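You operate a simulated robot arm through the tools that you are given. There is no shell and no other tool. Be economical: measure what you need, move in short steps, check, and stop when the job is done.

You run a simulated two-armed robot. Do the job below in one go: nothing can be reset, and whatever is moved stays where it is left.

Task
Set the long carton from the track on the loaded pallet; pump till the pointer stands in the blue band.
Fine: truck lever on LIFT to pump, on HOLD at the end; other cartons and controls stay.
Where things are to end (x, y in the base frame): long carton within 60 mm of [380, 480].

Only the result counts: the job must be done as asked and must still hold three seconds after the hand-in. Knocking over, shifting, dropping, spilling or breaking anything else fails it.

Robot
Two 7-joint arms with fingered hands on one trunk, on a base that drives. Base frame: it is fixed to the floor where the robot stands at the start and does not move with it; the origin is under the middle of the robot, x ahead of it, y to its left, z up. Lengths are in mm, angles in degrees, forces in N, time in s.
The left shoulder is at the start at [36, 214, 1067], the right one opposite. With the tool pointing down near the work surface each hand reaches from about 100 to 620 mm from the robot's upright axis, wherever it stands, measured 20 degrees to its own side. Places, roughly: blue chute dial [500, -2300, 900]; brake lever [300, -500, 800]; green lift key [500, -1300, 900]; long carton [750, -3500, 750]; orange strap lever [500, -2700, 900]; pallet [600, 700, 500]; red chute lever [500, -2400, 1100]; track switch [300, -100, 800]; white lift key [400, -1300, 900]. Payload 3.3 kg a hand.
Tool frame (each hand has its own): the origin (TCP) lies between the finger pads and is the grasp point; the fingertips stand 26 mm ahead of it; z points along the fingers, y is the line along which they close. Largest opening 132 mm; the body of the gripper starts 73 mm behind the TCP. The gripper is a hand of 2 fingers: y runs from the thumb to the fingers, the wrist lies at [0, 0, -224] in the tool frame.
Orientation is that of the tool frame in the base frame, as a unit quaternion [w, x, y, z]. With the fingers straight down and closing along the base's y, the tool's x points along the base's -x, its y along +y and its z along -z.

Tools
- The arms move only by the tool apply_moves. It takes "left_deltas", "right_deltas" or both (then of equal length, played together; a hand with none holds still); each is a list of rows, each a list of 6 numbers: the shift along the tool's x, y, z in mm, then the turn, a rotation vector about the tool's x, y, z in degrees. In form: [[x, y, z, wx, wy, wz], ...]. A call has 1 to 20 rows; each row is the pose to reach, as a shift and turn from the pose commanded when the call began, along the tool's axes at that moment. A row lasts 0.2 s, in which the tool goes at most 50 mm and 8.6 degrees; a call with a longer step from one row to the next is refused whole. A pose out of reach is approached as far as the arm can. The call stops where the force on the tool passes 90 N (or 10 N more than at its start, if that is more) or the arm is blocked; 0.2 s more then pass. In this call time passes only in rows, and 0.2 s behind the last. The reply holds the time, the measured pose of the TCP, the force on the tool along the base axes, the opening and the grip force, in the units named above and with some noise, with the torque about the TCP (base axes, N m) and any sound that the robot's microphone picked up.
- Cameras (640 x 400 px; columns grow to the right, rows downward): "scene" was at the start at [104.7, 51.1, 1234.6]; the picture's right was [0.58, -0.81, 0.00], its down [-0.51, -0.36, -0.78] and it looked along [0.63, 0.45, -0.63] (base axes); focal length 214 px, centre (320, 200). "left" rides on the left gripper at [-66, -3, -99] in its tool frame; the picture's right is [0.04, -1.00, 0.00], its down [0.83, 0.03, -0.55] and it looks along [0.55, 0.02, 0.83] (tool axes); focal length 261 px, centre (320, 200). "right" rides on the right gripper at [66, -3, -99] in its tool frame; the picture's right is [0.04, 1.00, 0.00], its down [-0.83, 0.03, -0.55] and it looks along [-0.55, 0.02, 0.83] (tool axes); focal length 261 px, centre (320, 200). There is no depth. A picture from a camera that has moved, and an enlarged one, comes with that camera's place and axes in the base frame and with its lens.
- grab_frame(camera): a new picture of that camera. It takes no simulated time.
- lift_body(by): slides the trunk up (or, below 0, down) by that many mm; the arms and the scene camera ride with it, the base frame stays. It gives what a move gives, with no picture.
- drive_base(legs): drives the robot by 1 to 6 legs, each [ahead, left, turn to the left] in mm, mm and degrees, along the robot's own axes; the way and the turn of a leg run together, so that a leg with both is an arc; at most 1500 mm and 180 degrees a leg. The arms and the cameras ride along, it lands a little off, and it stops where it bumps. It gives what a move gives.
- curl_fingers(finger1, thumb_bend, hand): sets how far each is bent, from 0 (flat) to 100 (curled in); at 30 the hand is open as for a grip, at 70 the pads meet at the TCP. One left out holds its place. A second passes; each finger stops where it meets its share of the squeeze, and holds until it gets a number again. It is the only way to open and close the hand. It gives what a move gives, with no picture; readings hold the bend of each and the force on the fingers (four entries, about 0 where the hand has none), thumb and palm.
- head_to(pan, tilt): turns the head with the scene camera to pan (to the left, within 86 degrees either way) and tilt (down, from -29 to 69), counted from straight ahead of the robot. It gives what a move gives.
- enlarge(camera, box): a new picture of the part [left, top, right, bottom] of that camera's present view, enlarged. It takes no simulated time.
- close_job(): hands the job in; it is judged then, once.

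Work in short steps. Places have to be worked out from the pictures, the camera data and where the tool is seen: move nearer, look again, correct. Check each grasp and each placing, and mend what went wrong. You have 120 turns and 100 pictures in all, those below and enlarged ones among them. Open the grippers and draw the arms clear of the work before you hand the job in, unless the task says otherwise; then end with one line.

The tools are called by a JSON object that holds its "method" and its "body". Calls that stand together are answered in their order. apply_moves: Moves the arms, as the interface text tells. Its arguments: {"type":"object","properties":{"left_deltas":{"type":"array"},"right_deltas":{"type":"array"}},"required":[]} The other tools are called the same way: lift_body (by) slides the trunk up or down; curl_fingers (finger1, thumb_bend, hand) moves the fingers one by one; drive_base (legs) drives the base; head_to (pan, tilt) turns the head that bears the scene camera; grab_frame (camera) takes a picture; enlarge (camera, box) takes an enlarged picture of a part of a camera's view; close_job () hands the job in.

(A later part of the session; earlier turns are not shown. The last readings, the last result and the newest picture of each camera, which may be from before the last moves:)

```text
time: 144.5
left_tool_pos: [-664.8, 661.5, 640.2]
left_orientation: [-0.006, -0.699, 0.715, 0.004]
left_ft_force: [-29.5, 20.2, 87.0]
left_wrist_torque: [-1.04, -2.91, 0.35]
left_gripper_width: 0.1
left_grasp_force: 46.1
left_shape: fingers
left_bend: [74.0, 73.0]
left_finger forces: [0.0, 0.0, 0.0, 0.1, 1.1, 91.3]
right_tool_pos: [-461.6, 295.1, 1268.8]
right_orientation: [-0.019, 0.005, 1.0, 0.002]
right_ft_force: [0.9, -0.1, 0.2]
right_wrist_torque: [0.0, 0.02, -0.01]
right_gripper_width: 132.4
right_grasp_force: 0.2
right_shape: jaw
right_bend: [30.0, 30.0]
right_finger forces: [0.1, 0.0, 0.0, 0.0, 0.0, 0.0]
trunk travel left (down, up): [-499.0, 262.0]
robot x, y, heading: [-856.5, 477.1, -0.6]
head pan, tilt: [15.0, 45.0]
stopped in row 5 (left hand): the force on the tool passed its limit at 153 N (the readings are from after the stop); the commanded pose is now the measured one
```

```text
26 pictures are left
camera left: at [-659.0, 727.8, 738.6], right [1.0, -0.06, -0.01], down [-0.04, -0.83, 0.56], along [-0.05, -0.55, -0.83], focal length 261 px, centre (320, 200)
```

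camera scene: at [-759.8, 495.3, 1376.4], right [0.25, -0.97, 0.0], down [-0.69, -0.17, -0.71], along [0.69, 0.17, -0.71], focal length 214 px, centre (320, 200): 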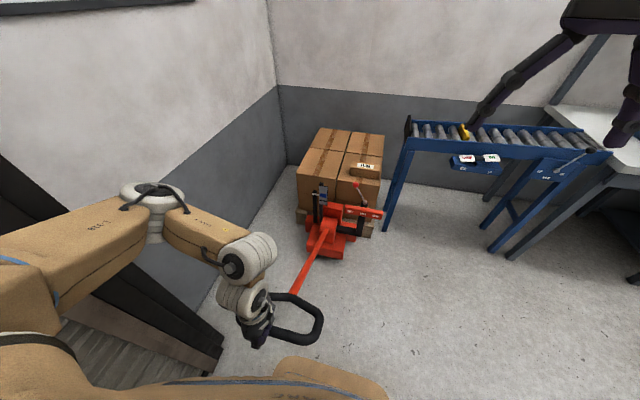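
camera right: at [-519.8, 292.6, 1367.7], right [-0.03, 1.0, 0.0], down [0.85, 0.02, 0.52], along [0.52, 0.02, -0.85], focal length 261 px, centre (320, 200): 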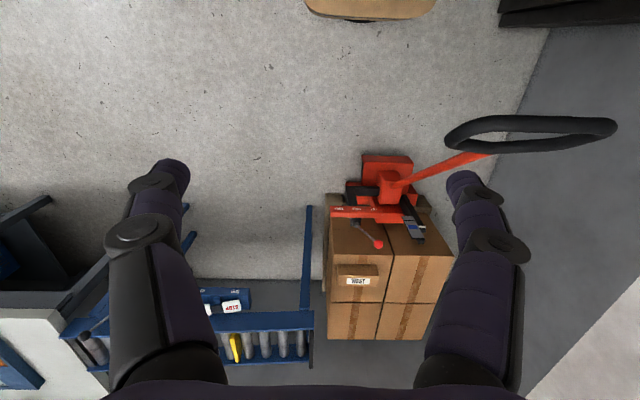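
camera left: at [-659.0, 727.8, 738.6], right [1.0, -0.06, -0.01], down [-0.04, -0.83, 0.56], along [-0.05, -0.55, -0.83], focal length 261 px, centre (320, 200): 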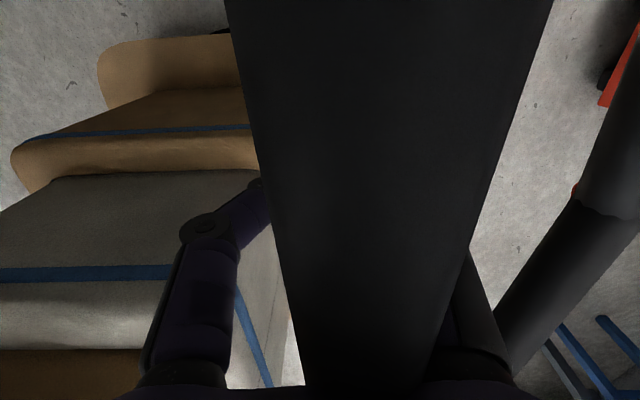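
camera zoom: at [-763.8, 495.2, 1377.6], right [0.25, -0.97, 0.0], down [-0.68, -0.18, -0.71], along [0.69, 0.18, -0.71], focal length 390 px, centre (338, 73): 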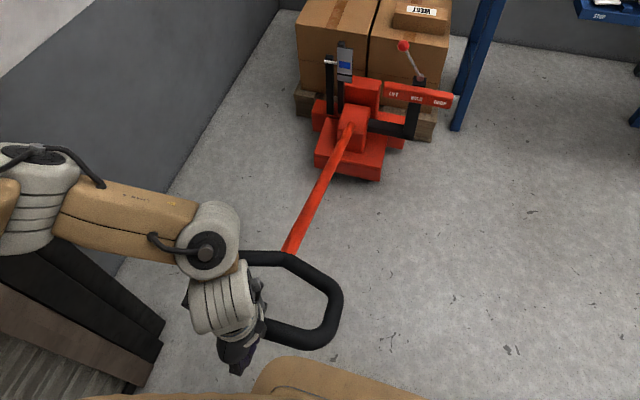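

A hard lower stop: the stroke bottom is at about 26°. I'll ease off and check the gauge before returning up.

{"method": "apply_moves", "body": {"left_deltas": [[0, 0, -15, 0, 0, 0], [0, -5, -30, 0, 0, 0]]}}

{"method": "enlarge", "body": {"camera": "scene", "box": [290, 170, 360, 220]}}

```text
time: 145.1
left_tool_pos: [-649.6, 660.6, 666.8]
left_orientation: [-0.004, -0.702, 0.712, 0.002]
left_ft_force: [9.1, 2.0, -1.8]
left_wrist_torque: [-0.18, 0.72, 0.05]
left_gripper_width: 0.1
left_grasp_force: 4.8
left_shape: fingers
left_bend: [74.0, 73.0]
left_finger forces: [0.0, 0.0, 0.0, 0.0, 8.4, 0.9]
right_tool_pos: [-456.3, 295.2, 1266.5]
right_orientation: [-0.021, 0.006, 1.0, 0.002]
right_ft_force: [0.1, -0.3, -0.3]
right_wrist_torque: [0.01, 0.0, -0.04]
right_gripper_width: 132.2
right_grasp_force: 0.1
right_shape: jaw
right_bend: [30.0, 30.0]
right_finger forces: [0.0, 0.0, 0.1, 0.0, 0.0, 0.0]
trunk travel left (down, up): [-499.0, 262.0]
robot x, y, heading: [-857.8, 475.1, -0.8]
head pan, tilt: [15.0, 45.0]
```

```text
8.00 times, centred on (325, 195) of scene
camera zoom: at [-758.4, 495.8, 1376.0], right [0.25, -0.97, 0.0], down [-0.69, -0.17, -0.71], along [0.68, 0.17, -0.71], focal length 1716 px, centre (280, 240)
```

zoom: 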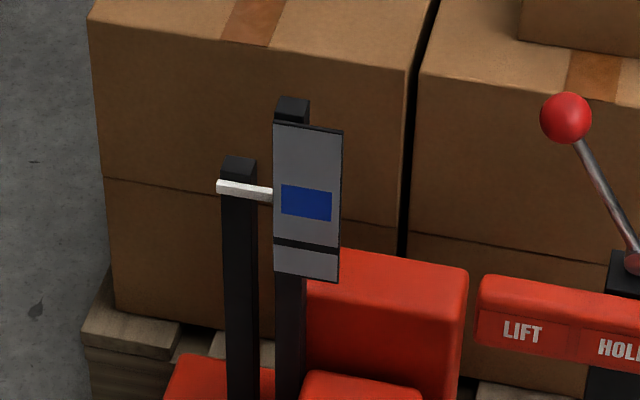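

The load post with the pointer rose ≈12 mm with this stroke. The pointer sits at a different depth than the blue plate, so I need a flatter view: I'll release the handle, lift the hand clear, back off and lower the trunk.

{"method": "curl_fingers", "body": {"hand": "left", "finger1": 25, "thumb_bend": 25}}

{"method": "apply_moves", "body": {"left_deltas": [[0, 0, -35, 0, 0, 0], [0, 0, -75, 0, 0, 0], [0, 0, -120, 0, 0, 0], [0, 0, -165, 0, 0, 0], [0, 0, -210, 0, 0, 0], [0, 0, -250, 0, 0, 0]]}}

{"method": "drive_base", "body": {"legs": [[-450, 0, 0]]}}

{"method": "lift_body", "body": {"by": -400}}

{"method": "head_to", "body": {"pan": 8, "tilt": 18}}

{"method": "grab_frame", "body": {"camera": "scene"}}

```text
time: 146.1
left_tool_pos: [-652.5, 660.3, 666.9]
left_orientation: [-0.005, -0.701, 0.714, 0.004]
left_ft_force: [2.2, 1.3, 2.3]
left_wrist_torque: [-0.11, 0.12, -0.01]
left_gripper_width: 143.7
left_grasp_force: 1.9
left_shape: fingers
left_bend: [25.0, 25.0]
left_finger forces: [0.0, 0.0, 0.0, 0.0, 3.4, 0.0]
right_tool_pos: [-458.8, 294.4, 1267.5]
right_orientation: [-0.02, 0.006, 1.0, 0.002]
right_ft_force: [0.5, 0.8, -0.1]
right_wrist_torque: [0.03, -0.02, 0.04]
right_gripper_width: 131.8
right_grasp_force: 0.0
right_shape: jaw
right_bend: [30.0, 30.0]
right_finger forces: [0.0, 0.0, 0.0, 0.0, 0.0, 0.1]
trunk travel left (down, up): [-499.0, 262.0]
robot x, y, heading: [-852.5, 477.4, -0.5]
head pan, tilt: [15.0, 45.0]
```

```text
time: 147.5
left_tool_pos: [-649.6, 658.8, 885.2]
left_orientation: [-0.007, -0.7, 0.714, 0.006]
left_ft_force: [0.3, -0.3, 0.2]
left_wrist_torque: [-0.03, 0.0, 0.03]
left_gripper_width: 144.6
left_grasp_force: 0.0
left_shape: fingers
left_bend: [25.0, 25.0]
left_finger forces: [0.0, 0.0, 0.0, 0.0, 0.0, 0.0]
left hand out of reach, approached as far as the arm can: row 6
right_tool_pos: [-458.8, 294.8, 1268.0]
right_orientation: [-0.021, 0.006, 1.0, 0.002]
right_ft_force: [0.4, -0.3, 0.2]
right_wrist_torque: [-0.01, 0.03, -0.02]
right_gripper_width: 132.1
right_grasp_force: 0.0
right_shape: jaw
right_bend: [30.0, 30.0]
right_finger forces: [0.0, 0.1, 0.1, 0.0, 0.0, 0.0]
trunk travel left (down, up): [-499.0, 262.0]
robot x, y, heading: [-856.1, 473.1, -0.7]
head pan, tilt: [15.0, 45.0]
```

```text
time: 150.2
left_tool_pos: [-1100.8, 664.5, 885.0]
left_orientation: [-0.006, -0.697, 0.717, 0.003]
left_ft_force: [-0.7, -0.2, -0.2]
left_wrist_torque: [0.01, 0.0, 0.03]
left_gripper_width: 144.2
left_grasp_force: 0.1
left_shape: fingers
left_bend: [25.0, 25.0]
left_finger forces: [0.0, 0.1, 0.0, 0.0, 0.1, 0.1]
right_tool_pos: [-913.4, 298.9, 1267.6]
right_orientation: [-0.02, 0.01, 1.0, 0.001]
right_ft_force: [-0.2, -0.6, -0.2]
right_wrist_torque: [0.0, 0.0, -0.01]
right_gripper_width: 131.6
right_grasp_force: 0.0
right_shape: jaw
right_bend: [30.0, 30.0]
right_finger forces: [0.1, 0.1, 0.1, 0.0, 0.0, 0.1]
trunk travel left (down, up): [-499.0, 262.0]
robot x, y, heading: [-1303.9, 481.5, -1.0]
head pan, tilt: [15.0, 45.0]
```

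```text
time: 154.0
left_tool_pos: [-1136.7, 663.7, 446.7]
left_orientation: [-0.096, -0.691, 0.71, 0.098]
left_ft_force: [38.7, -1.4, 56.0]
left_wrist_torque: [0.26, 7.43, 0.1]
left_gripper_width: 180.1
left_grasp_force: 0.1
left_shape: fingers
left_bend: [0.0, 25.0]
left_finger forces: [0.1, 0.1, 0.1, 0.0, 0.0, 0.0]
right_tool_pos: [-874.2, 297.5, 803.0]
right_orientation: [-0.106, 0.01, 0.994, 0.003]
right_ft_force: [-0.4, -0.3, 0.2]
right_wrist_torque: [-0.01, -0.03, 0.03]
right_gripper_width: 131.7
right_grasp_force: 0.1
right_shape: jaw
right_bend: [30.0, 30.0]
right_finger forces: [0.0, 0.1, 0.0, 0.1, 0.1, 0.0]
trunk travel left (down, up): [-99.0, 662.0]
robot x, y, heading: [-1310.1, 481.5, -1.2]
head pan, tilt: [15.0, 45.0]
```

```text
time: 154.9
left_tool_pos: [-1137.3, 664.0, 447.9]
left_orientation: [-0.097, -0.691, 0.709, 0.098]
left_ft_force: [39.2, -3.0, 58.3]
left_wrist_torque: [0.26, 7.66, 0.19]
left_gripper_width: 180.0
left_grasp_force: 0.1
left_shape: fingers
left_bend: [0.0, 25.0]
left_finger forces: [0.1, 0.0, 0.0, 0.0, 0.0, 0.1]
right_tool_pos: [-873.0, 297.4, 802.9]
right_orientation: [-0.106, 0.01, 0.994, 0.003]
right_ft_force: [0.0, 0.0, -0.6]
right_wrist_torque: [0.0, 0.04, 0.0]
right_gripper_width: 131.9
right_grasp_force: 0.0
right_shape: jaw
right_bend: [30.0, 30.0]
right_finger forces: [0.2, 0.1, 0.0, 0.0, 0.0, 0.1]
trunk travel left (down, up): [-99.0, 662.0]
robot x, y, heading: [-1310.6, 484.2, -0.7]
head pan, tilt: [8.0, 18.0]
```

```text
24 pictures are left
camera scene: at [-1110.8, 490.5, 1010.6], right [0.12, -0.99, 0.0], down [-0.31, -0.04, -0.95], along [0.94, 0.11, -0.31], focal length 214 px, centre (320, 200)
```

scene: 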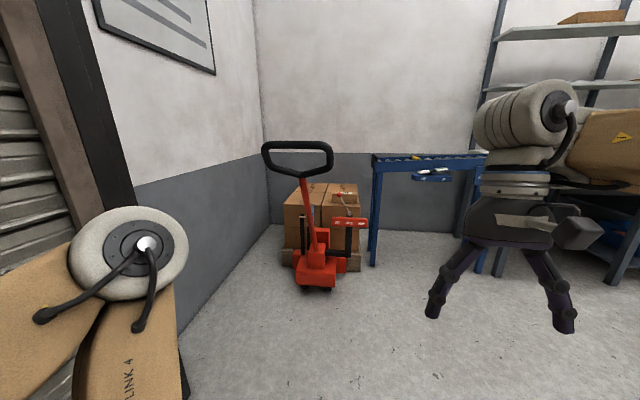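

The handle has returned to upright by itself, so only downstrokes are needed. Enlarging the gauge from this flatter angle.

{"method": "enlarge", "body": {"camera": "scene", "box": [285, 185, 345, 245]}}

```text
6.67 times, centred on (315, 215) of scene
camera zoom: at [-1110.8, 490.5, 1010.6], right [0.12, -0.99, 0.0], down [-0.31, -0.04, -0.95], along [0.94, 0.11, -0.31], focal length 1430 px, centre (353, 100)
```

zoom: 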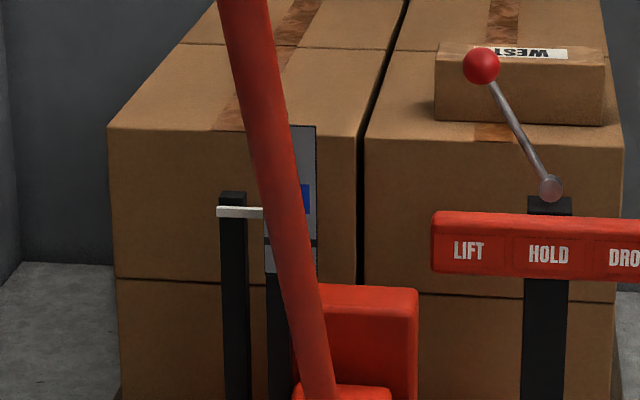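

Comparing the 44° and 22° views, the pointer is truly ≈24 mm below the blue band's centre: about two more full strokes needed. I'll raise the trunk, return to the pumping station, and bring the hand up.

{"method": "lift_body", "body": {"by": 400}}

{"method": "drive_base", "body": {"legs": [[455, -8, 1]]}}

{"method": "curl_fingers", "body": {"hand": "left", "finger1": 30, "thumb_bend": 30}}

```text
time: 158.8
left_tool_pos: [-1137.0, 664.2, 845.8]
left_orientation: [-0.095, -0.691, 0.71, 0.096]
left_ft_force: [-0.6, -0.7, -1.0]
left_wrist_torque: [0.03, 0.03, 0.03]
left_gripper_width: 144.8
left_grasp_force: 0.1
left_shape: fingers
left_bend: [25.0, 25.0]
left_finger forces: [0.1, 0.0, 0.0, 0.1, 0.0, 0.0]
right_tool_pos: [-910.5, 299.2, 1268.1]
right_orientation: [-0.025, 0.01, 1.0, 0.002]
right_ft_force: [-0.6, 0.5, 0.3]
right_wrist_torque: [0.0, 0.0, -0.01]
right_gripper_width: 132.1
right_grasp_force: 0.2
right_shape: jaw
right_bend: [30.0, 30.0]
right_finger forces: [0.1, 0.0, 0.0, 0.0, 0.0, 0.0]
trunk travel left (down, up): [-499.0, 262.0]
robot x, y, heading: [-1310.8, 479.7, -1.3]
head pan, tilt: [8.0, 18.0]
```

```text
time: 161.5
left_tool_pos: [-682.3, 654.9, 846.1]
left_orientation: [-0.098, -0.696, 0.705, 0.096]
left_ft_force: [-0.2, 0.7, -0.6]
left_wrist_torque: [0.0, 0.0, 0.0]
left_gripper_width: 144.7
left_grasp_force: 0.0
left_shape: fingers
left_bend: [25.0, 25.0]
left_finger forces: [0.1, 0.1, 0.0, 0.1, 0.1, 0.0]
right_tool_pos: [-450.2, 291.0, 1267.0]
right_orientation: [-0.025, 0.002, 1.0, 0.002]
right_ft_force: [0.3, -1.4, 0.3]
right_wrist_torque: [0.01, 0.02, 0.0]
right_gripper_width: 132.0
right_grasp_force: 0.1
right_shape: jaw
right_bend: [30.0, 30.0]
right_finger forces: [0.0, 0.0, 0.0, 0.0, 0.0, 0.0]
trunk travel left (down, up): [-499.0, 262.0]
robot x, y, heading: [-851.0, 466.6, -0.3]
head pan, tilt: [8.0, 18.0]
```

```text
time: 162.5
left_tool_pos: [-684.3, 654.2, 846.4]
left_orientation: [-0.096, -0.696, 0.705, 0.096]
left_ft_force: [-0.2, 0.4, 0.9]
left_wrist_torque: [0.01, -0.02, -0.02]
left_gripper_width: 134.3
left_grasp_force: 0.0
left_shape: fingers
left_bend: [30.0, 30.0]
left_finger forces: [0.0, 0.0, 0.0, 0.0, 0.1, 0.0]
right_tool_pos: [-451.1, 292.2, 1268.1]
right_orientation: [-0.024, 0.003, 1.0, 0.001]
right_ft_force: [0.0, -0.5, 0.3]
right_wrist_torque: [-0.02, 0.01, 0.02]
right_gripper_width: 131.9
right_grasp_force: 0.0
right_shape: jaw
right_bend: [30.0, 30.0]
right_finger forces: [0.1, 0.1, 0.0, 0.1, 0.1, 0.0]
trunk travel left (down, up): [-499.0, 262.0]
robot x, y, heading: [-853.9, 466.0, -0.3]
head pan, tilt: [8.0, 18.0]
```

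The hand is tilted 15.6°; correcting this while raising it and moving toward the crossbar from above.

{"method": "apply_moves", "body": {"left_deltas": [[-1, -15, -40, 4, 0, -0.2], [-2, -32, -80, 8, 0, -0.4], [-3, -52, -120, 12, 0, -0.6], [-4, -78, -160, 15.6, 0, -0.7], [-5, -106, -200, 15.6, 0, -0.7], [-6, -138, -238, 15.6, 0, -0.7], [-7, -160, -262, 15.6, 0, -0.7], [-7, -176, -277, 15.6, 0, -0.7]]}}

{"method": "grab_frame", "body": {"camera": "left"}}

```text
time: 164.3
left_tool_pos: [-440.9, 658.9, 1066.6]
left_orientation: [0.002, 0.707, -0.707, 0.0]
left_ft_force: [-0.3, -1.0, -0.4]
left_wrist_torque: [-0.02, 0.01, -0.01]
left_gripper_width: 134.2
left_grasp_force: 0.0
left_shape: fingers
left_bend: [30.0, 30.0]
left_finger forces: [0.0, 0.0, 0.0, 0.0, 0.1, 0.0]
right_tool_pos: [-451.8, 292.0, 1268.2]
right_orientation: [-0.026, 0.002, 1.0, 0.002]
right_ft_force: [1.1, 0.4, -0.4]
right_wrist_torque: [-0.01, -0.02, 0.0]
right_gripper_width: 132.1
right_grasp_force: 0.1
right_shape: jaw
right_bend: [30.0, 30.0]
right_finger forces: [0.1, 0.1, 0.0, 0.0, 0.0, 0.0]
trunk travel left (down, up): [-499.0, 262.0]
robot x, y, heading: [-853.2, 469.1, -0.6]
head pan, tilt: [8.0, 18.0]
```

```text
22 pictures are left
camera left: at [-438.4, 725.5, 1164.8], right [1.0, -0.04, 0.0], down [-0.03, -0.83, 0.55], along [-0.02, -0.55, -0.83], focal length 261 px, centre (320, 200)
```

left: 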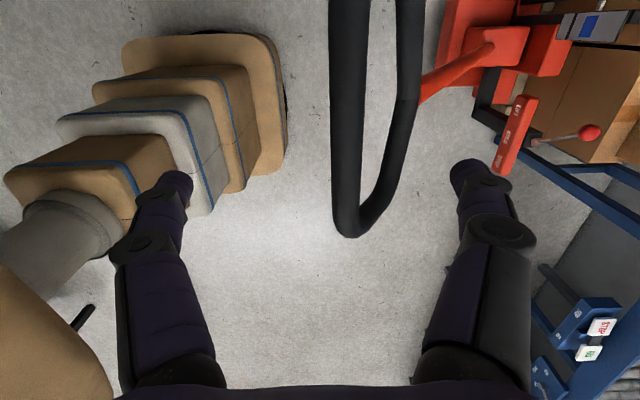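

The crossbar is back at x≈−420. Moving over it and lowering until it sits near the palm, then closing to cage it.

{"method": "apply_moves", "body": {"left_deltas": [[-2, -21, 10, 0, 0, 0], [-2, -21, 50, 0, 0, 0], [-2, -21, 95, 0, 0, 0], [-2, -21, 125, 0, 0, 0], [-2, -21, 134, 0, 0, 0]]}}

{"method": "curl_fingers", "body": {"hand": "left", "finger1": 72, "thumb_bend": 72}}

```text
time: 165.5
left_tool_pos: [-418.4, 659.6, 933.2]
left_orientation: [0.002, 0.707, -0.707, 0.0]
left_ft_force: [0.1, -0.2, 0.5]
left_wrist_torque: [-0.04, -0.01, 0.03]
left_gripper_width: 133.6
left_grasp_force: 0.0
left_shape: fingers
left_bend: [30.0, 30.0]
left_finger forces: [0.0, 0.0, 0.0, 0.0, 0.0, 0.1]
right_tool_pos: [-451.7, 291.0, 1267.5]
right_orientation: [-0.026, 0.002, 1.0, 0.002]
right_ft_force: [0.1, -0.2, 0.4]
right_wrist_torque: [-0.01, -0.03, 0.01]
right_gripper_width: 131.9
right_grasp_force: 0.0
right_shape: jaw
right_bend: [30.0, 30.0]
right_finger forces: [0.1, 0.0, 0.0, 0.0, 0.0, 0.0]
trunk travel left (down, up): [-499.0, 262.0]
robot x, y, heading: [-849.4, 466.1, -0.2]
head pan, tilt: [8.0, 18.0]
```

```text
time: 166.5
left_tool_pos: [-418.3, 660.4, 934.0]
left_orientation: [0.0, -0.706, 0.708, -0.001]
left_ft_force: [-0.3, 0.6, -0.2]
left_wrist_torque: [0.01, -0.02, 0.0]
left_gripper_width: 0.0
left_grasp_force: 0.1
left_shape: fingers
left_bend: [71.0, 71.0]
left_finger forces: [0.0, 0.0, 0.0, 0.0, 0.0, 0.0]
right_tool_pos: [-451.4, 291.6, 1268.6]
right_orientation: [-0.025, 0.003, 1.0, 0.002]
right_ft_force: [0.2, -0.3, 0.5]
right_wrist_torque: [0.02, 0.05, 0.0]
right_gripper_width: 131.8
right_grasp_force: 0.1
right_shape: jaw
right_bend: [30.0, 30.0]
right_finger forces: [0.0, 0.0, 0.0, 0.1, 0.0, 0.1]
trunk travel left (down, up): [-499.0, 262.0]
robot x, y, heading: [-851.9, 468.5, -0.4]
head pan, tilt: [8.0, 18.0]
```

Caged. Full downstroke along the arc now.

{"method": "apply_moves", "body": {"left_deltas": [[0, 33, 27, 0, 0, 0], [0, 64, 54, 0, 0, 0], [0, 93, 83, 0, 0, 0], [0, 121, 114, 0, 0, 0], [0, 148, 146, 0, 0, 0], [0, 172, 179, 0, 0, 0], [0, 195, 213, 0, 0, 0], [0, 216, 249, 0, 0, 0], [0, 229, 273, 0, 0, 0], [0, 234, 284, 0, 0, 0]]}}

{"method": "enlarge", "body": {"camera": "scene", "box": [280, 240, 400, 400]}}

```text
time: 168.7
left_tool_pos: [-657.8, 657.9, 649.7]
left_orientation: [-0.003, -0.706, 0.708, -0.001]
left_ft_force: [-27.8, -6.2, 20.4]
left_wrist_torque: [0.68, -2.36, 0.11]
left_gripper_width: 0.0
left_grasp_force: 15.3
left_shape: fingers
left_bend: [71.0, 71.0]
left_finger forces: [0.1, 0.0, 0.1, 0.0, 0.9, 29.0]
right_tool_pos: [-454.4, 289.5, 1269.7]
right_orientation: [-0.023, 0.002, 1.0, 0.003]
right_ft_force: [0.2, -0.9, -0.6]
right_wrist_torque: [0.0, 0.02, 0.0]
right_gripper_width: 132.0
right_grasp_force: 0.0
right_shape: jaw
right_bend: [30.0, 30.0]
right_finger forces: [0.0, 0.0, 0.0, 0.0, 0.1, 0.1]
trunk travel left (down, up): [-499.0, 262.0]
robot x, y, heading: [-852.9, 467.4, -0.3]
head pan, tilt: [8.0, 18.0]
```

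```text
2.50 times, centred on (340, 320) of scene
camera zoom: at [-746.1, 480.2, 1418.8], right [0.14, -0.99, 0.0], down [-0.3, -0.04, -0.95], along [0.94, 0.13, -0.31], focal length 536 px, centre (270, -100)
```

zoom: 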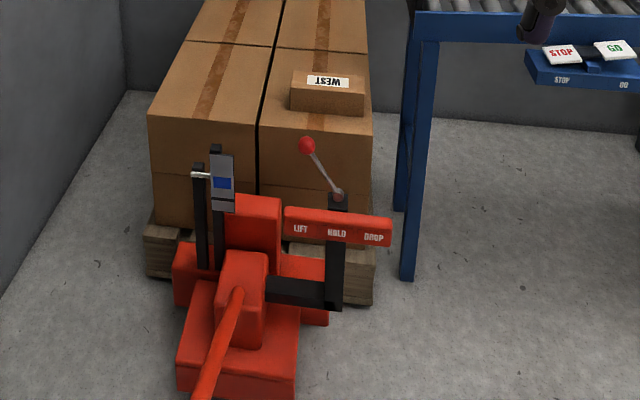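

The full stroke went down smoothly; the pointer rose. Returning up along the arc.

{"method": "apply_moves", "body": {"left_deltas": [[0, -5, -11, 0, 0, 0], [0, -18, -35, 0, 0, 0], [0, -39, -71, 0, 0, 0], [0, -62, -105, 0, 0, 0], [0, -86, -138, 0, 0, 0], [0, -113, -170, 0, 0, 0], [0, -141, -201, 0, 0, 0], [0, -170, -230, 0, 0, 0], [0, -201, -257, 0, 0, 0], [0, -234, -284, 0, 0, 0]]}}

{"method": "head_to", "body": {"pan": 15, "tilt": 45}}

{"method": "enlarge", "body": {"camera": "scene", "box": [290, 170, 360, 220]}}

```text
time: 170.9
left_tool_pos: [-417.4, 660.2, 932.4]
left_orientation: [0.0, -0.706, 0.708, -0.001]
left_ft_force: [-0.1, 0.3, -0.3]
left_wrist_torque: [-0.01, 0.01, -0.02]
left_gripper_width: 0.0
left_grasp_force: 0.0
left_shape: fingers
left_bend: [71.0, 71.0]
left_finger forces: [0.0, 0.0, 0.1, 0.1, 0.0, 0.1]
right_tool_pos: [-451.0, 291.1, 1268.2]
right_orientation: [-0.026, 0.002, 1.0, 0.002]
right_ft_force: [0.4, 0.2, 0.3]
right_wrist_torque: [0.02, 0.02, 0.01]
right_gripper_width: 132.0
right_grasp_force: 0.0
right_shape: jaw
right_bend: [30.0, 30.0]
right_finger forces: [0.0, 0.0, 0.0, 0.0, 0.1, 0.0]
trunk travel left (down, up): [-499.0, 262.0]
robot x, y, heading: [-850.0, 468.6, -0.2]
head pan, tilt: [8.0, 18.0]
```

```text
time: 171.8
left_tool_pos: [-416.7, 660.7, 932.6]
left_orientation: [0.002, 0.707, -0.707, 0.001]
left_ft_force: [-0.8, -0.1, -0.1]
left_wrist_torque: [0.07, 0.03, 0.01]
left_gripper_width: 0.0
left_grasp_force: 0.1
left_shape: fingers
left_bend: [71.0, 71.0]
left_finger forces: [0.0, 0.0, 0.1, 0.1, 0.1, 0.0]
right_tool_pos: [-451.0, 291.4, 1268.7]
right_orientation: [-0.026, 0.002, 1.0, 0.002]
right_ft_force: [-0.5, 0.4, 0.3]
right_wrist_torque: [0.02, -0.01, 0.03]
right_gripper_width: 132.2
right_grasp_force: 0.1
right_shape: jaw
right_bend: [30.0, 30.0]
right_finger forces: [0.1, 0.1, 0.0, 0.0, 0.0, 0.1]
trunk travel left (down, up): [-499.0, 262.0]
robot x, y, heading: [-854.3, 470.2, -0.3]
head pan, tilt: [15.0, 45.0]
```

```text
8.00 times, centred on (325, 195) of scene
camera zoom: at [-755.7, 489.8, 1376.5], right [0.25, -0.97, 0.0], down [-0.68, -0.18, -0.71], along [0.68, 0.18, -0.71], focal length 1716 px, centre (280, 240)
```

zoom: 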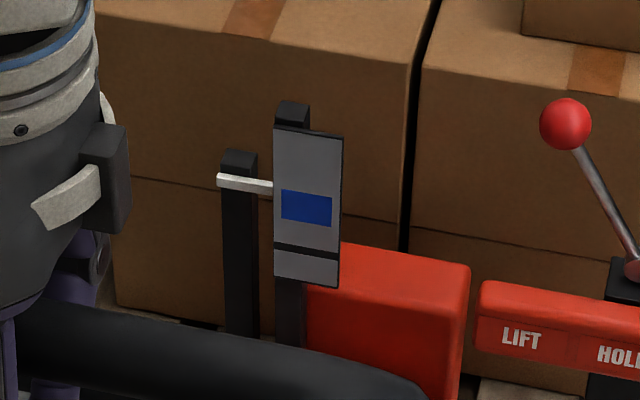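

The pointer rose ≈11 mm; one more full stroke should centre it in the band.

{"method": "apply_moves", "body": {"left_deltas": [[0, 33, 27, 0, 0, 0], [0, 64, 54, 0, 0, 0], [0, 93, 83, 0, 0, 0], [0, 121, 114, 0, 0, 0], [0, 148, 146, 0, 0, 0], [0, 172, 179, 0, 0, 0], [0, 195, 213, 0, 0, 0], [0, 216, 249, 0, 0, 0], [0, 229, 273, 0, 0, 0], [0, 234, 284, 0, 0, 0]]}}

{"method": "apply_moves", "body": {"left_deltas": [[0, -5, -11, 0, 0, 0], [0, -18, -35, 0, 0, 0], [0, -39, -71, 0, 0, 0], [0, -62, -105, 0, 0, 0], [0, -86, -138, 0, 0, 0], [0, -113, -170, 0, 0, 0], [0, -141, -201, 0, 0, 0], [0, -170, -230, 0, 0, 0], [0, -201, -257, 0, 0, 0], [0, -234, -284, 0, 0, 0]]}}

{"method": "enlarge", "body": {"camera": "scene", "box": [290, 170, 360, 220]}}

```text
time: 174.0
left_tool_pos: [-658.4, 660.2, 648.7]
left_orientation: [-0.003, -0.706, 0.708, 0.001]
left_ft_force: [-39.6, -1.6, 29.0]
left_wrist_torque: [0.34, -3.37, 0.23]
left_gripper_width: 0.0
left_grasp_force: 20.3
left_shape: fingers
left_bend: [71.0, 71.0]
left_finger forces: [0.1, 0.0, 0.1, 0.1, 1.0, 40.4]
right_tool_pos: [-455.9, 291.0, 1270.5]
right_orientation: [-0.023, 0.002, 1.0, 0.002]
right_ft_force: [0.2, 0.1, 0.5]
right_wrist_torque: [0.03, 0.03, 0.0]
right_gripper_width: 132.0
right_grasp_force: 0.2
right_shape: jaw
right_bend: [30.0, 30.0]
right_finger forces: [0.0, 0.0, 0.1, 0.0, 0.0, 0.0]
trunk travel left (down, up): [-499.0, 262.0]
robot x, y, heading: [-853.6, 469.9, -0.1]
head pan, tilt: [15.0, 45.0]
```

```text
time: 176.2
left_tool_pos: [-416.1, 660.1, 932.3]
left_orientation: [-0.001, -0.707, 0.707, 0.0]
left_ft_force: [0.2, -0.3, 0.1]
left_wrist_torque: [-0.01, 0.01, -0.01]
left_gripper_width: 0.0
left_grasp_force: 0.0
left_shape: fingers
left_bend: [71.0, 71.0]
left_finger forces: [0.0, 0.0, 0.1, 0.1, 0.0, 0.0]
right_tool_pos: [-451.8, 291.0, 1268.1]
right_orientation: [-0.025, 0.001, 1.0, 0.001]
right_ft_force: [0.6, 0.2, -0.6]
right_wrist_torque: [0.01, -0.01, -0.05]
right_gripper_width: 132.2
right_grasp_force: 0.0
right_shape: jaw
right_bend: [30.0, 30.0]
right_finger forces: [0.0, 0.1, 0.0, 0.1, 0.0, 0.1]
trunk travel left (down, up): [-499.0, 262.0]
robot x, y, heading: [-848.5, 471.7, -0.5]
head pan, tilt: [15.0, 45.0]
```

```text
8.00 times, centred on (325, 195) of scene
camera zoom: at [-756.0, 489.3, 1376.4], right [0.25, -0.97, 0.0], down [-0.68, -0.18, -0.71], along [0.68, 0.18, -0.71], focal length 1716 px, centre (280, 240)
```

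zoom: 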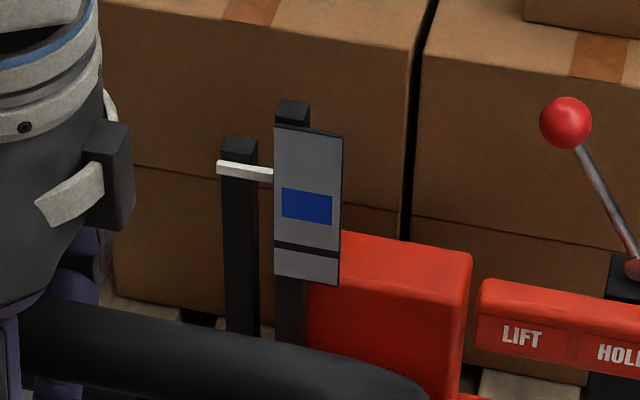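

Rose another ≈12 mm. Now releasing, lifting the hand clear of the ring, backing off and viewing the gauge from a low angle to verify.

{"method": "curl_fingers", "body": {"hand": "left", "finger1": 30, "thumb_bend": 30}}

{"method": "apply_moves", "body": {"left_deltas": [[0, 0, -35, 0, 0, 0], [0, 0, -75, 0, 0, 0], [0, 0, -115, 0, 0, 0], [0, 0, -150, 0, 0, 0]]}}

{"method": "drive_base", "body": {"legs": [[-600, 0, 0]]}}

{"method": "lift_body", "body": {"by": -480}}

{"method": "head_to", "body": {"pan": 9, "tilt": 14}}

{"method": "grab_frame", "body": {"camera": "scene"}}

```text
time: 177.2
left_tool_pos: [-415.7, 661.0, 931.7]
left_orientation: [-0.001, -0.707, 0.707, 0.0]
left_ft_force: [-0.5, -0.3, 0.4]
left_wrist_torque: [0.01, 0.02, 0.01]
left_gripper_width: 133.0
left_grasp_force: 0.1
left_shape: fingers
left_bend: [30.0, 30.0]
left_finger forces: [0.0, 0.0, 0.0, 0.0, 0.0, 0.1]
right_tool_pos: [-450.4, 291.8, 1267.9]
right_orientation: [-0.026, 0.003, 1.0, 0.002]
right_ft_force: [0.1, 0.0, 0.3]
right_wrist_torque: [0.01, -0.01, -0.03]
right_gripper_width: 131.8
right_grasp_force: 0.1
right_shape: jaw
right_bend: [30.0, 30.0]
right_finger forces: [0.1, 0.0, 0.0, 0.0, 0.0, 0.0]
trunk travel left (down, up): [-499.0, 262.0]
robot x, y, heading: [-852.3, 470.1, -0.4]
head pan, tilt: [15.0, 45.0]
```

```text
time: 178.2
left_tool_pos: [-419.0, 658.7, 1083.6]
left_orientation: [0.0, 0.707, -0.707, 0.0]
left_ft_force: [0.5, 0.1, -0.8]
left_wrist_torque: [0.0, 0.0, -0.04]
left_gripper_width: 133.3
left_grasp_force: 0.0
left_shape: fingers
left_bend: [30.0, 30.0]
left_finger forces: [0.0, 0.0, 0.0, 0.1, 0.1, 0.1]
right_tool_pos: [-451.7, 290.9, 1268.6]
right_orientation: [-0.025, 0.003, 1.0, 0.002]
right_ft_force: [0.0, -0.4, 0.7]
right_wrist_torque: [0.03, -0.01, -0.01]
right_gripper_width: 132.0
right_grasp_force: 0.0
right_shape: jaw
right_bend: [30.0, 30.0]
right_finger forces: [0.0, 0.0, 0.0, 0.0, 0.0, 0.0]
trunk travel left (down, up): [-499.0, 262.0]
robot x, y, heading: [-850.8, 469.6, -0.4]
head pan, tilt: [15.0, 45.0]
```

```text
time: 181.6
left_tool_pos: [-1020.2, 661.6, 1082.8]
left_orientation: [0.0, -0.707, 0.707, 0.0]
left_ft_force: [0.8, 0.0, -0.2]
left_wrist_torque: [-0.04, -0.02, -0.02]
left_gripper_width: 133.3
left_grasp_force: 0.0
left_shape: fingers
left_bend: [30.0, 30.0]
left_finger forces: [0.0, 0.1, 0.0, 0.0, 0.0, 0.1]
right_tool_pos: [-1051.4, 294.1, 1267.4]
right_orientation: [-0.025, 0.003, 1.0, 0.002]
right_ft_force: [-0.1, -0.1, 0.0]
right_wrist_torque: [0.01, -0.01, 0.02]
right_gripper_width: 131.8
right_grasp_force: 0.1
right_shape: jaw
right_bend: [30.0, 30.0]
right_finger forces: [0.0, 0.0, 0.0, 0.0, 0.1, 0.0]
trunk travel left (down, up): [-499.0, 262.0]
robot x, y, heading: [-1450.7, 470.9, -0.5]
head pan, tilt: [15.0, 45.0]
```

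```text
refused: -480 is not a number from -400 to 400
```

```text
time: 182.6
left_tool_pos: [-1018.8, 662.2, 1082.7]
left_orientation: [-0.001, -0.706, 0.708, -0.001]
left_ft_force: [0.1, 0.2, -0.7]
left_wrist_torque: [0.0, 0.01, 0.03]
left_gripper_width: 133.3
left_grasp_force: 0.2
left_shape: fingers
left_bend: [30.0, 30.0]
left_finger forces: [0.0, 0.0, 0.0, 0.0, 0.0, 0.0]
right_tool_pos: [-1051.2, 294.7, 1268.0]
right_orientation: [-0.026, 0.003, 1.0, 0.002]
right_ft_force: [0.1, 0.8, 0.3]
right_wrist_torque: [0.0, 0.01, -0.01]
right_gripper_width: 131.7
right_grasp_force: 0.1
right_shape: jaw
right_bend: [30.0, 30.0]
right_finger forces: [0.0, 0.0, 0.0, 0.0, 0.0, 0.0]
trunk travel left (down, up): [-499.0, 262.0]
robot x, y, heading: [-1452.3, 473.9, -0.4]
head pan, tilt: [9.0, 14.0]
```

```text
18 pictures are left
camera scene: at [-1341.8, 486.3, 1424.8], right [0.15, -0.99, 0.0], down [-0.24, -0.04, -0.97], along [0.96, 0.15, -0.24], focal length 214 px, centre (320, 200)
```

scene: 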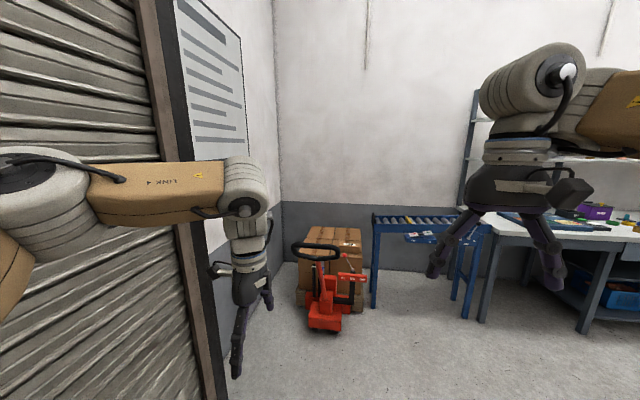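

The bar would hide the gauge from here. I'll strafe right 400 mm, lower the trunk and look again.

{"method": "drive_base", "body": {"legs": [[0, -400, 0]]}}

{"method": "lift_body", "body": {"by": -400}}

{"method": "head_to", "body": {"pan": 22, "tilt": 16}}

{"method": "enlarge", "body": {"camera": "scene", "box": [270, 165, 370, 245]}}

```text
time: 185.1
left_tool_pos: [-1020.6, 267.7, 1083.8]
left_orientation: [0.001, 0.711, -0.703, -0.001]
left_ft_force: [-0.9, 0.2, -0.9]
left_wrist_torque: [0.0, 0.0, -0.01]
left_gripper_width: 133.4
left_grasp_force: 0.1
left_shape: fingers
left_bend: [30.0, 30.0]
left_finger forces: [0.0, 0.0, 0.0, 0.0, 0.0, 0.0]
right_tool_pos: [-1049.1, -101.2, 1266.5]
right_orientation: [-0.026, -0.003, 1.0, 0.002]
right_ft_force: [0.4, 0.6, -0.5]
right_wrist_torque: [0.04, -0.01, 0.02]
right_gripper_width: 132.0
right_grasp_force: 0.0
right_shape: jaw
right_bend: [30.0, 30.0]
right_finger forces: [0.0, 0.0, 0.0, 0.1, 0.1, 0.0]
trunk travel left (down, up): [-499.0, 262.0]
robot x, y, heading: [-1448.1, 76.0, -0.1]
head pan, tilt: [9.0, 14.0]
```

```text
time: 188.9
left_tool_pos: [-1020.1, 268.0, 683.6]
left_orientation: [0.001, 0.711, -0.704, 0.001]
left_ft_force: [-0.2, 0.1, 0.3]
left_wrist_torque: [0.01, 0.02, 0.01]
left_gripper_width: 133.1
left_grasp_force: 0.0
left_shape: fingers
left_bend: [30.0, 30.0]
left_finger forces: [0.0, 0.0, 0.0, 0.0, 0.0, 0.1]
right_tool_pos: [-1021.1, -100.9, 823.8]
right_orientation: [-0.085, -0.002, 0.996, 0.001]
right_ft_force: [-0.2, 0.6, 0.0]
right_wrist_torque: [-0.06, 0.02, -0.01]
right_gripper_width: 131.8
right_grasp_force: 0.1
right_shape: jaw
right_bend: [30.0, 30.0]
right_finger forces: [0.0, 0.1, 0.0, 0.0, 0.0, 0.0]
trunk travel left (down, up): [-99.0, 662.0]
robot x, y, heading: [-1449.2, 74.3, 0.3]
head pan, tilt: [9.0, 14.0]
```

```text
time: 189.6
left_tool_pos: [-1021.3, 268.1, 682.6]
left_orientation: [0.002, 0.71, -0.704, 0.0]
left_ft_force: [0.6, -0.2, 0.5]
left_wrist_torque: [0.0, -0.01, 0.02]
left_gripper_width: 133.2
left_grasp_force: 0.1
left_shape: fingers
left_bend: [30.0, 30.0]
left_finger forces: [0.1, 0.0, 0.0, 0.0, 0.1, 0.0]
right_tool_pos: [-1020.8, -101.5, 823.6]
right_orientation: [-0.086, -0.002, 0.996, 0.002]
right_ft_force: [0.4, -0.4, -0.2]
right_wrist_torque: [0.0, 0.0, -0.01]
right_gripper_width: 131.9
right_grasp_force: 0.0
right_shape: jaw
right_bend: [30.0, 30.0]
right_finger forces: [0.0, 0.1, 0.0, 0.1, 0.0, 0.0]
trunk travel left (down, up): [-99.0, 662.0]
robot x, y, heading: [-1452.4, 71.4, 0.4]
head pan, tilt: [22.0, 16.0]
```

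```text
5.00 times, centred on (320, 205) of scene
camera zoom: at [-1260.8, 108.8, 1014.0], right [0.38, -0.93, 0.0], down [-0.26, -0.1, -0.96], along [0.89, 0.36, -0.28], focal length 1072 px, centre (320, 175)
```

zoom: 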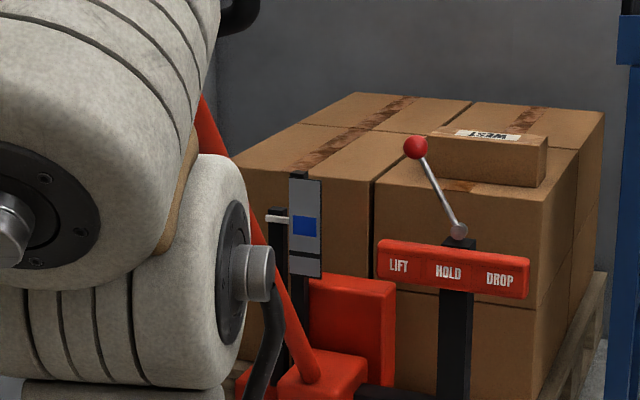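

The gauge is visible; enlarging further.

{"method": "enlarge", "body": {"camera": "scene", "box": [304, 196, 328, 224]}}

```text
14.29 times, centred on (316, 210) of scene
camera zoom: at [-1260.8, 108.8, 1014.0], right [0.38, -0.93, 0.0], down [-0.26, -0.1, -0.96], along [0.89, 0.36, -0.28], focal length 3064 px, centre (377, 57)
```

zoom: 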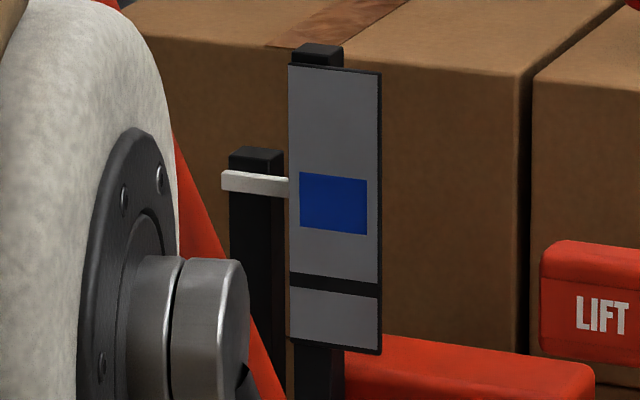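

Both views agree: the pointer is ≈4 mm below the centre of the ±15 mm blue band, so inside. Now I'll raise the trunk, turn the hand to neutral yaw, and go back to the lever station to set HOLD.

{"method": "lift_body", "body": {"by": 400}}

{"method": "apply_moves", "body": {"left_deltas": [[0, 5, 10, 0, 0, 8.2], [0, 10, 20, 0, 0, 16.4], [0, 15, 30, 0, 0, 24.6], [0, 20, 40, 0, 0, 32.8], [0, 20, 50, 0, 0, 41], [0, 20, 60, 0, 0, 49.2], [0, 20, 70, 0, 0, 57.4], [0, 20, 70, 0, 0, 65.6], [0, 20, 70, 0, 0, 73.8], [0, 20, 70, 0, 0, 82], [0, 20, 70, 0, 0, 89.5]]}}

{"method": "drive_base", "body": {"legs": [[1105, 105, 0]]}}

{"method": "grab_frame", "body": {"camera": "left"}}

```text
time: 193.5
left_tool_pos: [-1019.5, 267.1, 1082.3]
left_orientation: [0.002, 0.71, -0.704, 0.0]
left_ft_force: [0.8, 0.1, 0.1]
left_wrist_torque: [0.0, 0.02, 0.0]
left_gripper_width: 133.4
left_grasp_force: 0.2
left_shape: fingers
left_bend: [30.0, 30.0]
left_finger forces: [0.1, 0.0, 0.1, 0.0, 0.0, 0.1]
right_tool_pos: [-1054.1, -100.5, 1278.2]
right_orientation: [-0.019, -0.002, 1.0, 0.002]
right_ft_force: [-0.8, -1.0, 0.2]
right_wrist_torque: [-0.02, -0.03, -0.02]
right_gripper_width: 131.9
right_grasp_force: 0.0
right_shape: jaw
right_bend: [30.0, 30.0]
right_finger forces: [0.0, 0.1, 0.1, 0.0, 0.1, 0.0]
trunk travel left (down, up): [-499.0, 262.0]
robot x, y, heading: [-1449.8, 72.2, 0.4]
head pan, tilt: [22.0, 16.0]
```

```text
time: 195.9
left_tool_pos: [-1040.4, 267.9, 1013.3]
left_orientation: [0.0, -0.007, 1.0, -0.002]
left_ft_force: [0.4, 0.2, 0.3]
left_wrist_torque: [0.0, 0.02, 0.0]
left_gripper_width: 133.1
left_grasp_force: 0.2
left_shape: fingers
left_bend: [30.0, 30.0]
left_finger forces: [0.0, 0.0, 0.0, 0.0, 0.0, 0.1]
right_tool_pos: [-1054.4, -100.5, 1276.7]
right_orientation: [-0.018, -0.002, 1.0, 0.001]
right_ft_force: [-0.1, -0.4, -0.2]
right_wrist_torque: [0.0, -0.02, -0.01]
right_gripper_width: 132.3
right_grasp_force: 0.0
right_shape: jaw
right_bend: [30.0, 30.0]
right_finger forces: [0.0, 0.0, 0.0, 0.1, 0.0, 0.0]
trunk travel left (down, up): [-499.0, 262.0]
robot x, y, heading: [-1449.8, 68.5, 0.1]
head pan, tilt: [22.0, 16.0]
```

```text
time: 201.6
left_tool_pos: [74.5, 360.7, 1013.5]
left_orientation: [-0.001, -0.001, 1.0, -0.001]
left_ft_force: [-0.2, 0.3, -0.7]
left_wrist_torque: [0.02, 0.0, 0.03]
left_gripper_width: 133.3
left_grasp_force: 0.0
left_shape: fingers
left_bend: [30.0, 30.0]
left_finger forces: [0.0, 0.2, 0.1, 0.0, 0.0, 0.0]
right_tool_pos: [53.7, -7.5, 1277.8]
right_orientation: [-0.018, 0.008, 1.0, 0.002]
right_ft_force: [-0.3, 1.5, -0.1]
right_wrist_torque: [0.01, 0.02, 0.0]
right_gripper_width: 132.0
right_grasp_force: 0.0
right_shape: jaw
right_bend: [30.0, 30.0]
right_finger forces: [0.0, 0.0, 0.1, 0.1, 0.0, 0.0]
trunk travel left (down, up): [-499.0, 262.0]
robot x, y, heading: [-339.2, 172.7, -0.7]
head pan, tilt: [22.0, 16.0]
```

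```text
15 pictures are left
camera left: at [138.6, 358.6, 1111.7], right [-0.04, -1.0, 0.0], down [-0.83, 0.04, 0.55], along [-0.55, 0.02, -0.83], focal length 261 px, centre (320, 200)
```

left: 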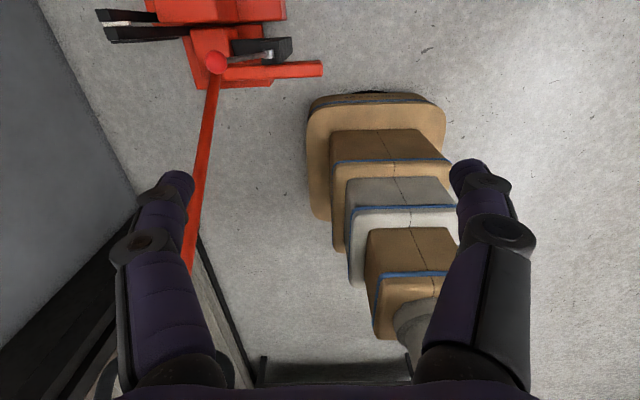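

The knob is now at ≈ (101, 518, 662). Moving above it, then down to straddle it.

{"method": "apply_moves", "body": {"left_deltas": [[-6, 35, 10, 0, 0, 0], [-12, 70, 30, 0, 0, 0], [-18, 105, 60, 0, 0, 0], [-24, 140, 90, 0, 0, 0], [-26, 157, 130, 0, 0, 0], [-26, 157, 175, 0, 0, 0], [-26, 157, 220, 0, 0, 0], [-26, 157, 260, 0, 0, 0]]}}

{"method": "grab_frame", "body": {"camera": "left"}}

```text
time: 203.4
left_tool_pos: [103.7, 517.8, 754.7]
left_orientation: [0.0, 0.0, 1.0, 0.0]
left_ft_force: [0.4, 0.0, -0.4]
left_wrist_torque: [-0.04, 0.01, 0.0]
left_gripper_width: 133.2
left_grasp_force: 0.0
left_shape: fingers
left_bend: [30.0, 30.0]
left_finger forces: [0.0, 0.0, 0.0, 0.1, 0.1, 0.0]
right_tool_pos: [53.7, -7.1, 1278.2]
right_orientation: [-0.019, 0.007, 1.0, 0.002]
right_ft_force: [0.2, -0.4, 0.0]
right_wrist_torque: [0.01, 0.01, -0.04]
right_gripper_width: 132.1
right_grasp_force: 0.0
right_shape: jaw
right_bend: [30.0, 30.0]
right_finger forces: [0.0, 0.0, 0.0, 0.0, 0.0, 0.0]
trunk travel left (down, up): [-499.0, 262.0]
robot x, y, heading: [-340.0, 169.4, -0.9]
head pan, tilt: [22.0, 16.0]
```

```text
14 pictures are left
camera left: at [168.5, 515.8, 853.4], right [-0.04, -1.0, 0.0], down [-0.83, 0.03, 0.55], along [-0.55, 0.02, -0.83], focal length 261 px, centre (320, 200)
```

left: 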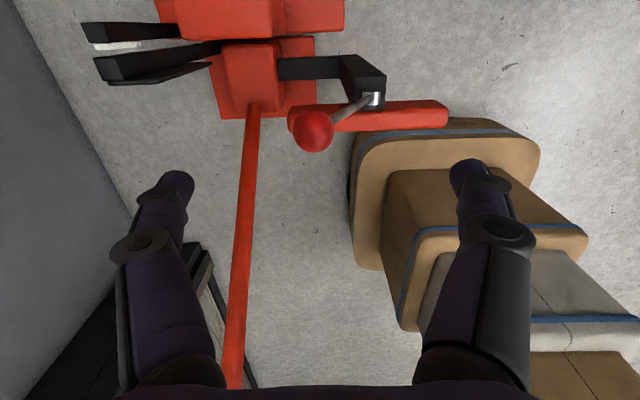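

Aligned. Lowering and gripping the knob.

{"method": "apply_moves", "body": {"left_deltas": [[0, 3, 30, 0, 0, 0], [0, 5, 60, 0, 0, 0], [0, 5, 90, 0, 0, 0]]}}

{"method": "curl_fingers", "body": {"hand": "left", "finger1": 70, "thumb_bend": 70}}

```text
time: 204.2
left_tool_pos: [100.9, 523.5, 662.1]
left_orientation: [0.001, 0.002, 1.0, -0.001]
left_ft_force: [-0.3, 0.2, -0.2]
left_wrist_torque: [0.01, 0.0, -0.01]
left_gripper_width: 133.0
left_grasp_force: 0.0
left_shape: fingers
left_bend: [30.0, 30.0]
left_finger forces: [0.0, 0.2, 0.1, 0.1, 0.0, 0.0]
right_tool_pos: [54.8, -9.0, 1276.3]
right_orientation: [-0.019, 0.006, 1.0, 0.002]
right_ft_force: [-1.1, -0.5, 0.0]
right_wrist_torque: [0.02, 0.03, 0.01]
right_gripper_width: 132.0
right_grasp_force: 0.0
right_shape: jaw
right_bend: [30.0, 30.0]
right_finger forces: [0.0, 0.1, 0.1, 0.0, 0.1, 0.0]
trunk travel left (down, up): [-499.0, 262.0]
robot x, y, heading: [-338.7, 172.0, -0.9]
head pan, tilt: [22.0, 16.0]
```

```text
time: 205.2
left_tool_pos: [99.4, 523.1, 663.2]
left_orientation: [-0.001, 0.002, 1.0, -0.001]
left_ft_force: [-0.4, -4.3, -6.2]
left_wrist_torque: [-0.06, 0.0, 0.04]
left_gripper_width: 28.3
left_grasp_force: 8.4
left_shape: fingers
left_bend: [61.0, 65.0]
left_finger forces: [6.6, 0.1, 0.0, 0.0, 11.2, 0.1]
right_tool_pos: [55.0, -9.2, 1277.4]
right_orientation: [-0.018, 0.007, 1.0, 0.002]
right_ft_force: [-0.2, -0.2, 0.1]
right_wrist_torque: [0.0, -0.02, 0.01]
right_gripper_width: 131.8
right_grasp_force: 0.1
right_shape: jaw
right_bend: [30.0, 30.0]
right_finger forces: [0.0, 0.1, 0.0, 0.0, 0.1, 0.1]
trunk travel left (down, up): [-499.0, 262.0]
robot x, y, heading: [-343.1, 176.2, -1.0]
head pan, tilt: [22.0, 16.0]
```

Gripped. Moving it back toward −y to the upright HOLD position (TCP y ≈ 461).

{"method": "apply_moves", "body": {"left_deltas": [[0, -12, -4, 0, 0, 0], [0, -24, -7, 0, 0, 0], [0, -36, -9, 0, 0, 0], [0, -48, -11, 0, 0, 0], [0, -57, -11, 0, 0, 0], [0, -62, -11, 0, 0, 0]]}}

{"method": "grab_frame", "body": {"camera": "left"}}

```text
time: 206.6
left_tool_pos: [98.8, 460.2, 672.0]
left_orientation: [-0.001, 0.0, 1.0, -0.001]
left_ft_force: [4.4, 1.0, -8.7]
left_wrist_torque: [0.12, -0.06, 0.06]
left_gripper_width: 22.7
left_grasp_force: 5.5
left_shape: fingers
left_bend: [63.0, 66.0]
left_finger forces: [4.9, 0.0, 0.0, 0.0, 7.9, 0.1]
right_tool_pos: [55.0, -6.2, 1277.2]
right_orientation: [-0.018, 0.007, 1.0, 0.001]
right_ft_force: [0.1, 0.0, -0.2]
right_wrist_torque: [-0.01, -0.02, -0.05]
right_gripper_width: 132.1
right_grasp_force: 0.0
right_shape: jaw
right_bend: [30.0, 30.0]
right_finger forces: [0.0, 0.1, 0.0, 0.0, 0.0, 0.0]
trunk travel left (down, up): [-499.0, 262.0]
robot x, y, heading: [-336.4, 173.1, -0.9]
head pan, tilt: [22.0, 16.0]
```

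```text
13 pictures are left
camera left: at [164.4, 458.6, 771.2], right [-0.04, -1.0, 0.0], down [-0.83, 0.03, 0.55], along [-0.55, 0.02, -0.83], focal length 261 px, centre (320, 200)
```

left: 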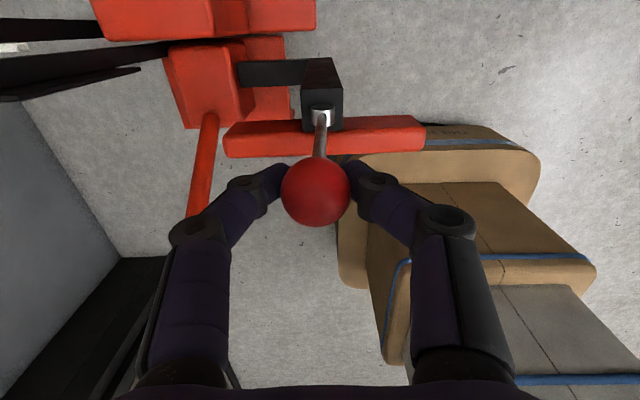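

The lever looks just as it did at HOLD originally. Releasing and rising clear.

{"method": "curl_fingers", "body": {"hand": "left", "finger1": 30, "thumb_bend": 30}}

{"method": "apply_moves", "body": {"left_deltas": [[0, 0, -40, 0, 0, 0], [0, 0, -76, 0, 0, 0]]}}

{"method": "grab_frame", "body": {"camera": "left"}}

```text
time: 207.6
left_tool_pos: [98.4, 460.6, 673.0]
left_orientation: [0.0, 0.001, 1.0, -0.001]
left_ft_force: [0.0, 1.1, -0.6]
left_wrist_torque: [-0.04, 0.01, -0.01]
left_gripper_width: 132.9
left_grasp_force: 0.0
left_shape: fingers
left_bend: [30.0, 30.0]
left_finger forces: [0.0, 0.0, 0.1, 0.0, 0.1, 0.0]
right_tool_pos: [53.6, -8.5, 1278.4]
right_orientation: [-0.018, 0.007, 1.0, 0.002]
right_ft_force: [-0.1, 0.0, 0.0]
right_wrist_torque: [0.03, 0.0, 0.0]
right_gripper_width: 132.1
right_grasp_force: 0.2
right_shape: jaw
right_bend: [30.0, 30.0]
right_finger forces: [0.0, 0.0, 0.0, 0.0, 0.1, 0.0]
trunk travel left (down, up): [-499.0, 262.0]
robot x, y, heading: [-339.1, 169.5, -0.9]
head pan, tilt: [22.0, 16.0]
```

```text
time: 208.2
left_tool_pos: [95.3, 461.6, 749.0]
left_orientation: [-0.001, 0.0, 1.0, -0.001]
left_ft_force: [0.8, -0.2, -0.5]
left_wrist_torque: [-0.03, -0.01, 0.0]
left_gripper_width: 133.1
left_grasp_force: 0.1
left_shape: fingers
left_bend: [30.0, 30.0]
left_finger forces: [0.1, 0.1, 0.0, 0.0, 0.1, 0.0]
right_tool_pos: [54.2, -7.8, 1278.4]
right_orientation: [-0.018, 0.006, 1.0, 0.002]
right_ft_force: [0.4, 0.0, 0.1]
right_wrist_torque: [0.03, -0.02, 0.04]
right_gripper_width: 132.0
right_grasp_force: 0.0
right_shape: jaw
right_bend: [30.0, 30.0]
right_finger forces: [0.0, 0.1, 0.1, 0.0, 0.0, 0.0]
trunk travel left (down, up): [-499.0, 262.0]
robot x, y, heading: [-339.8, 173.4, -0.9]
head pan, tilt: [22.0, 16.0]
```

```text
12 pictures are left
camera left: at [160.4, 459.8, 847.1], right [-0.04, -1.0, 0.0], down [-0.83, 0.04, 0.55], along [-0.55, 0.02, -0.83], focal length 261 px, centre (320, 200)
```

left: 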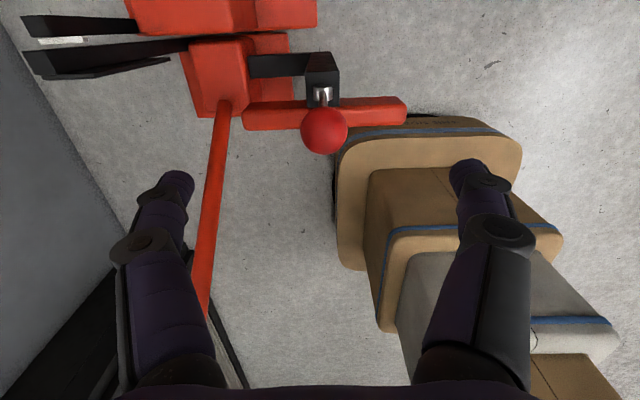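

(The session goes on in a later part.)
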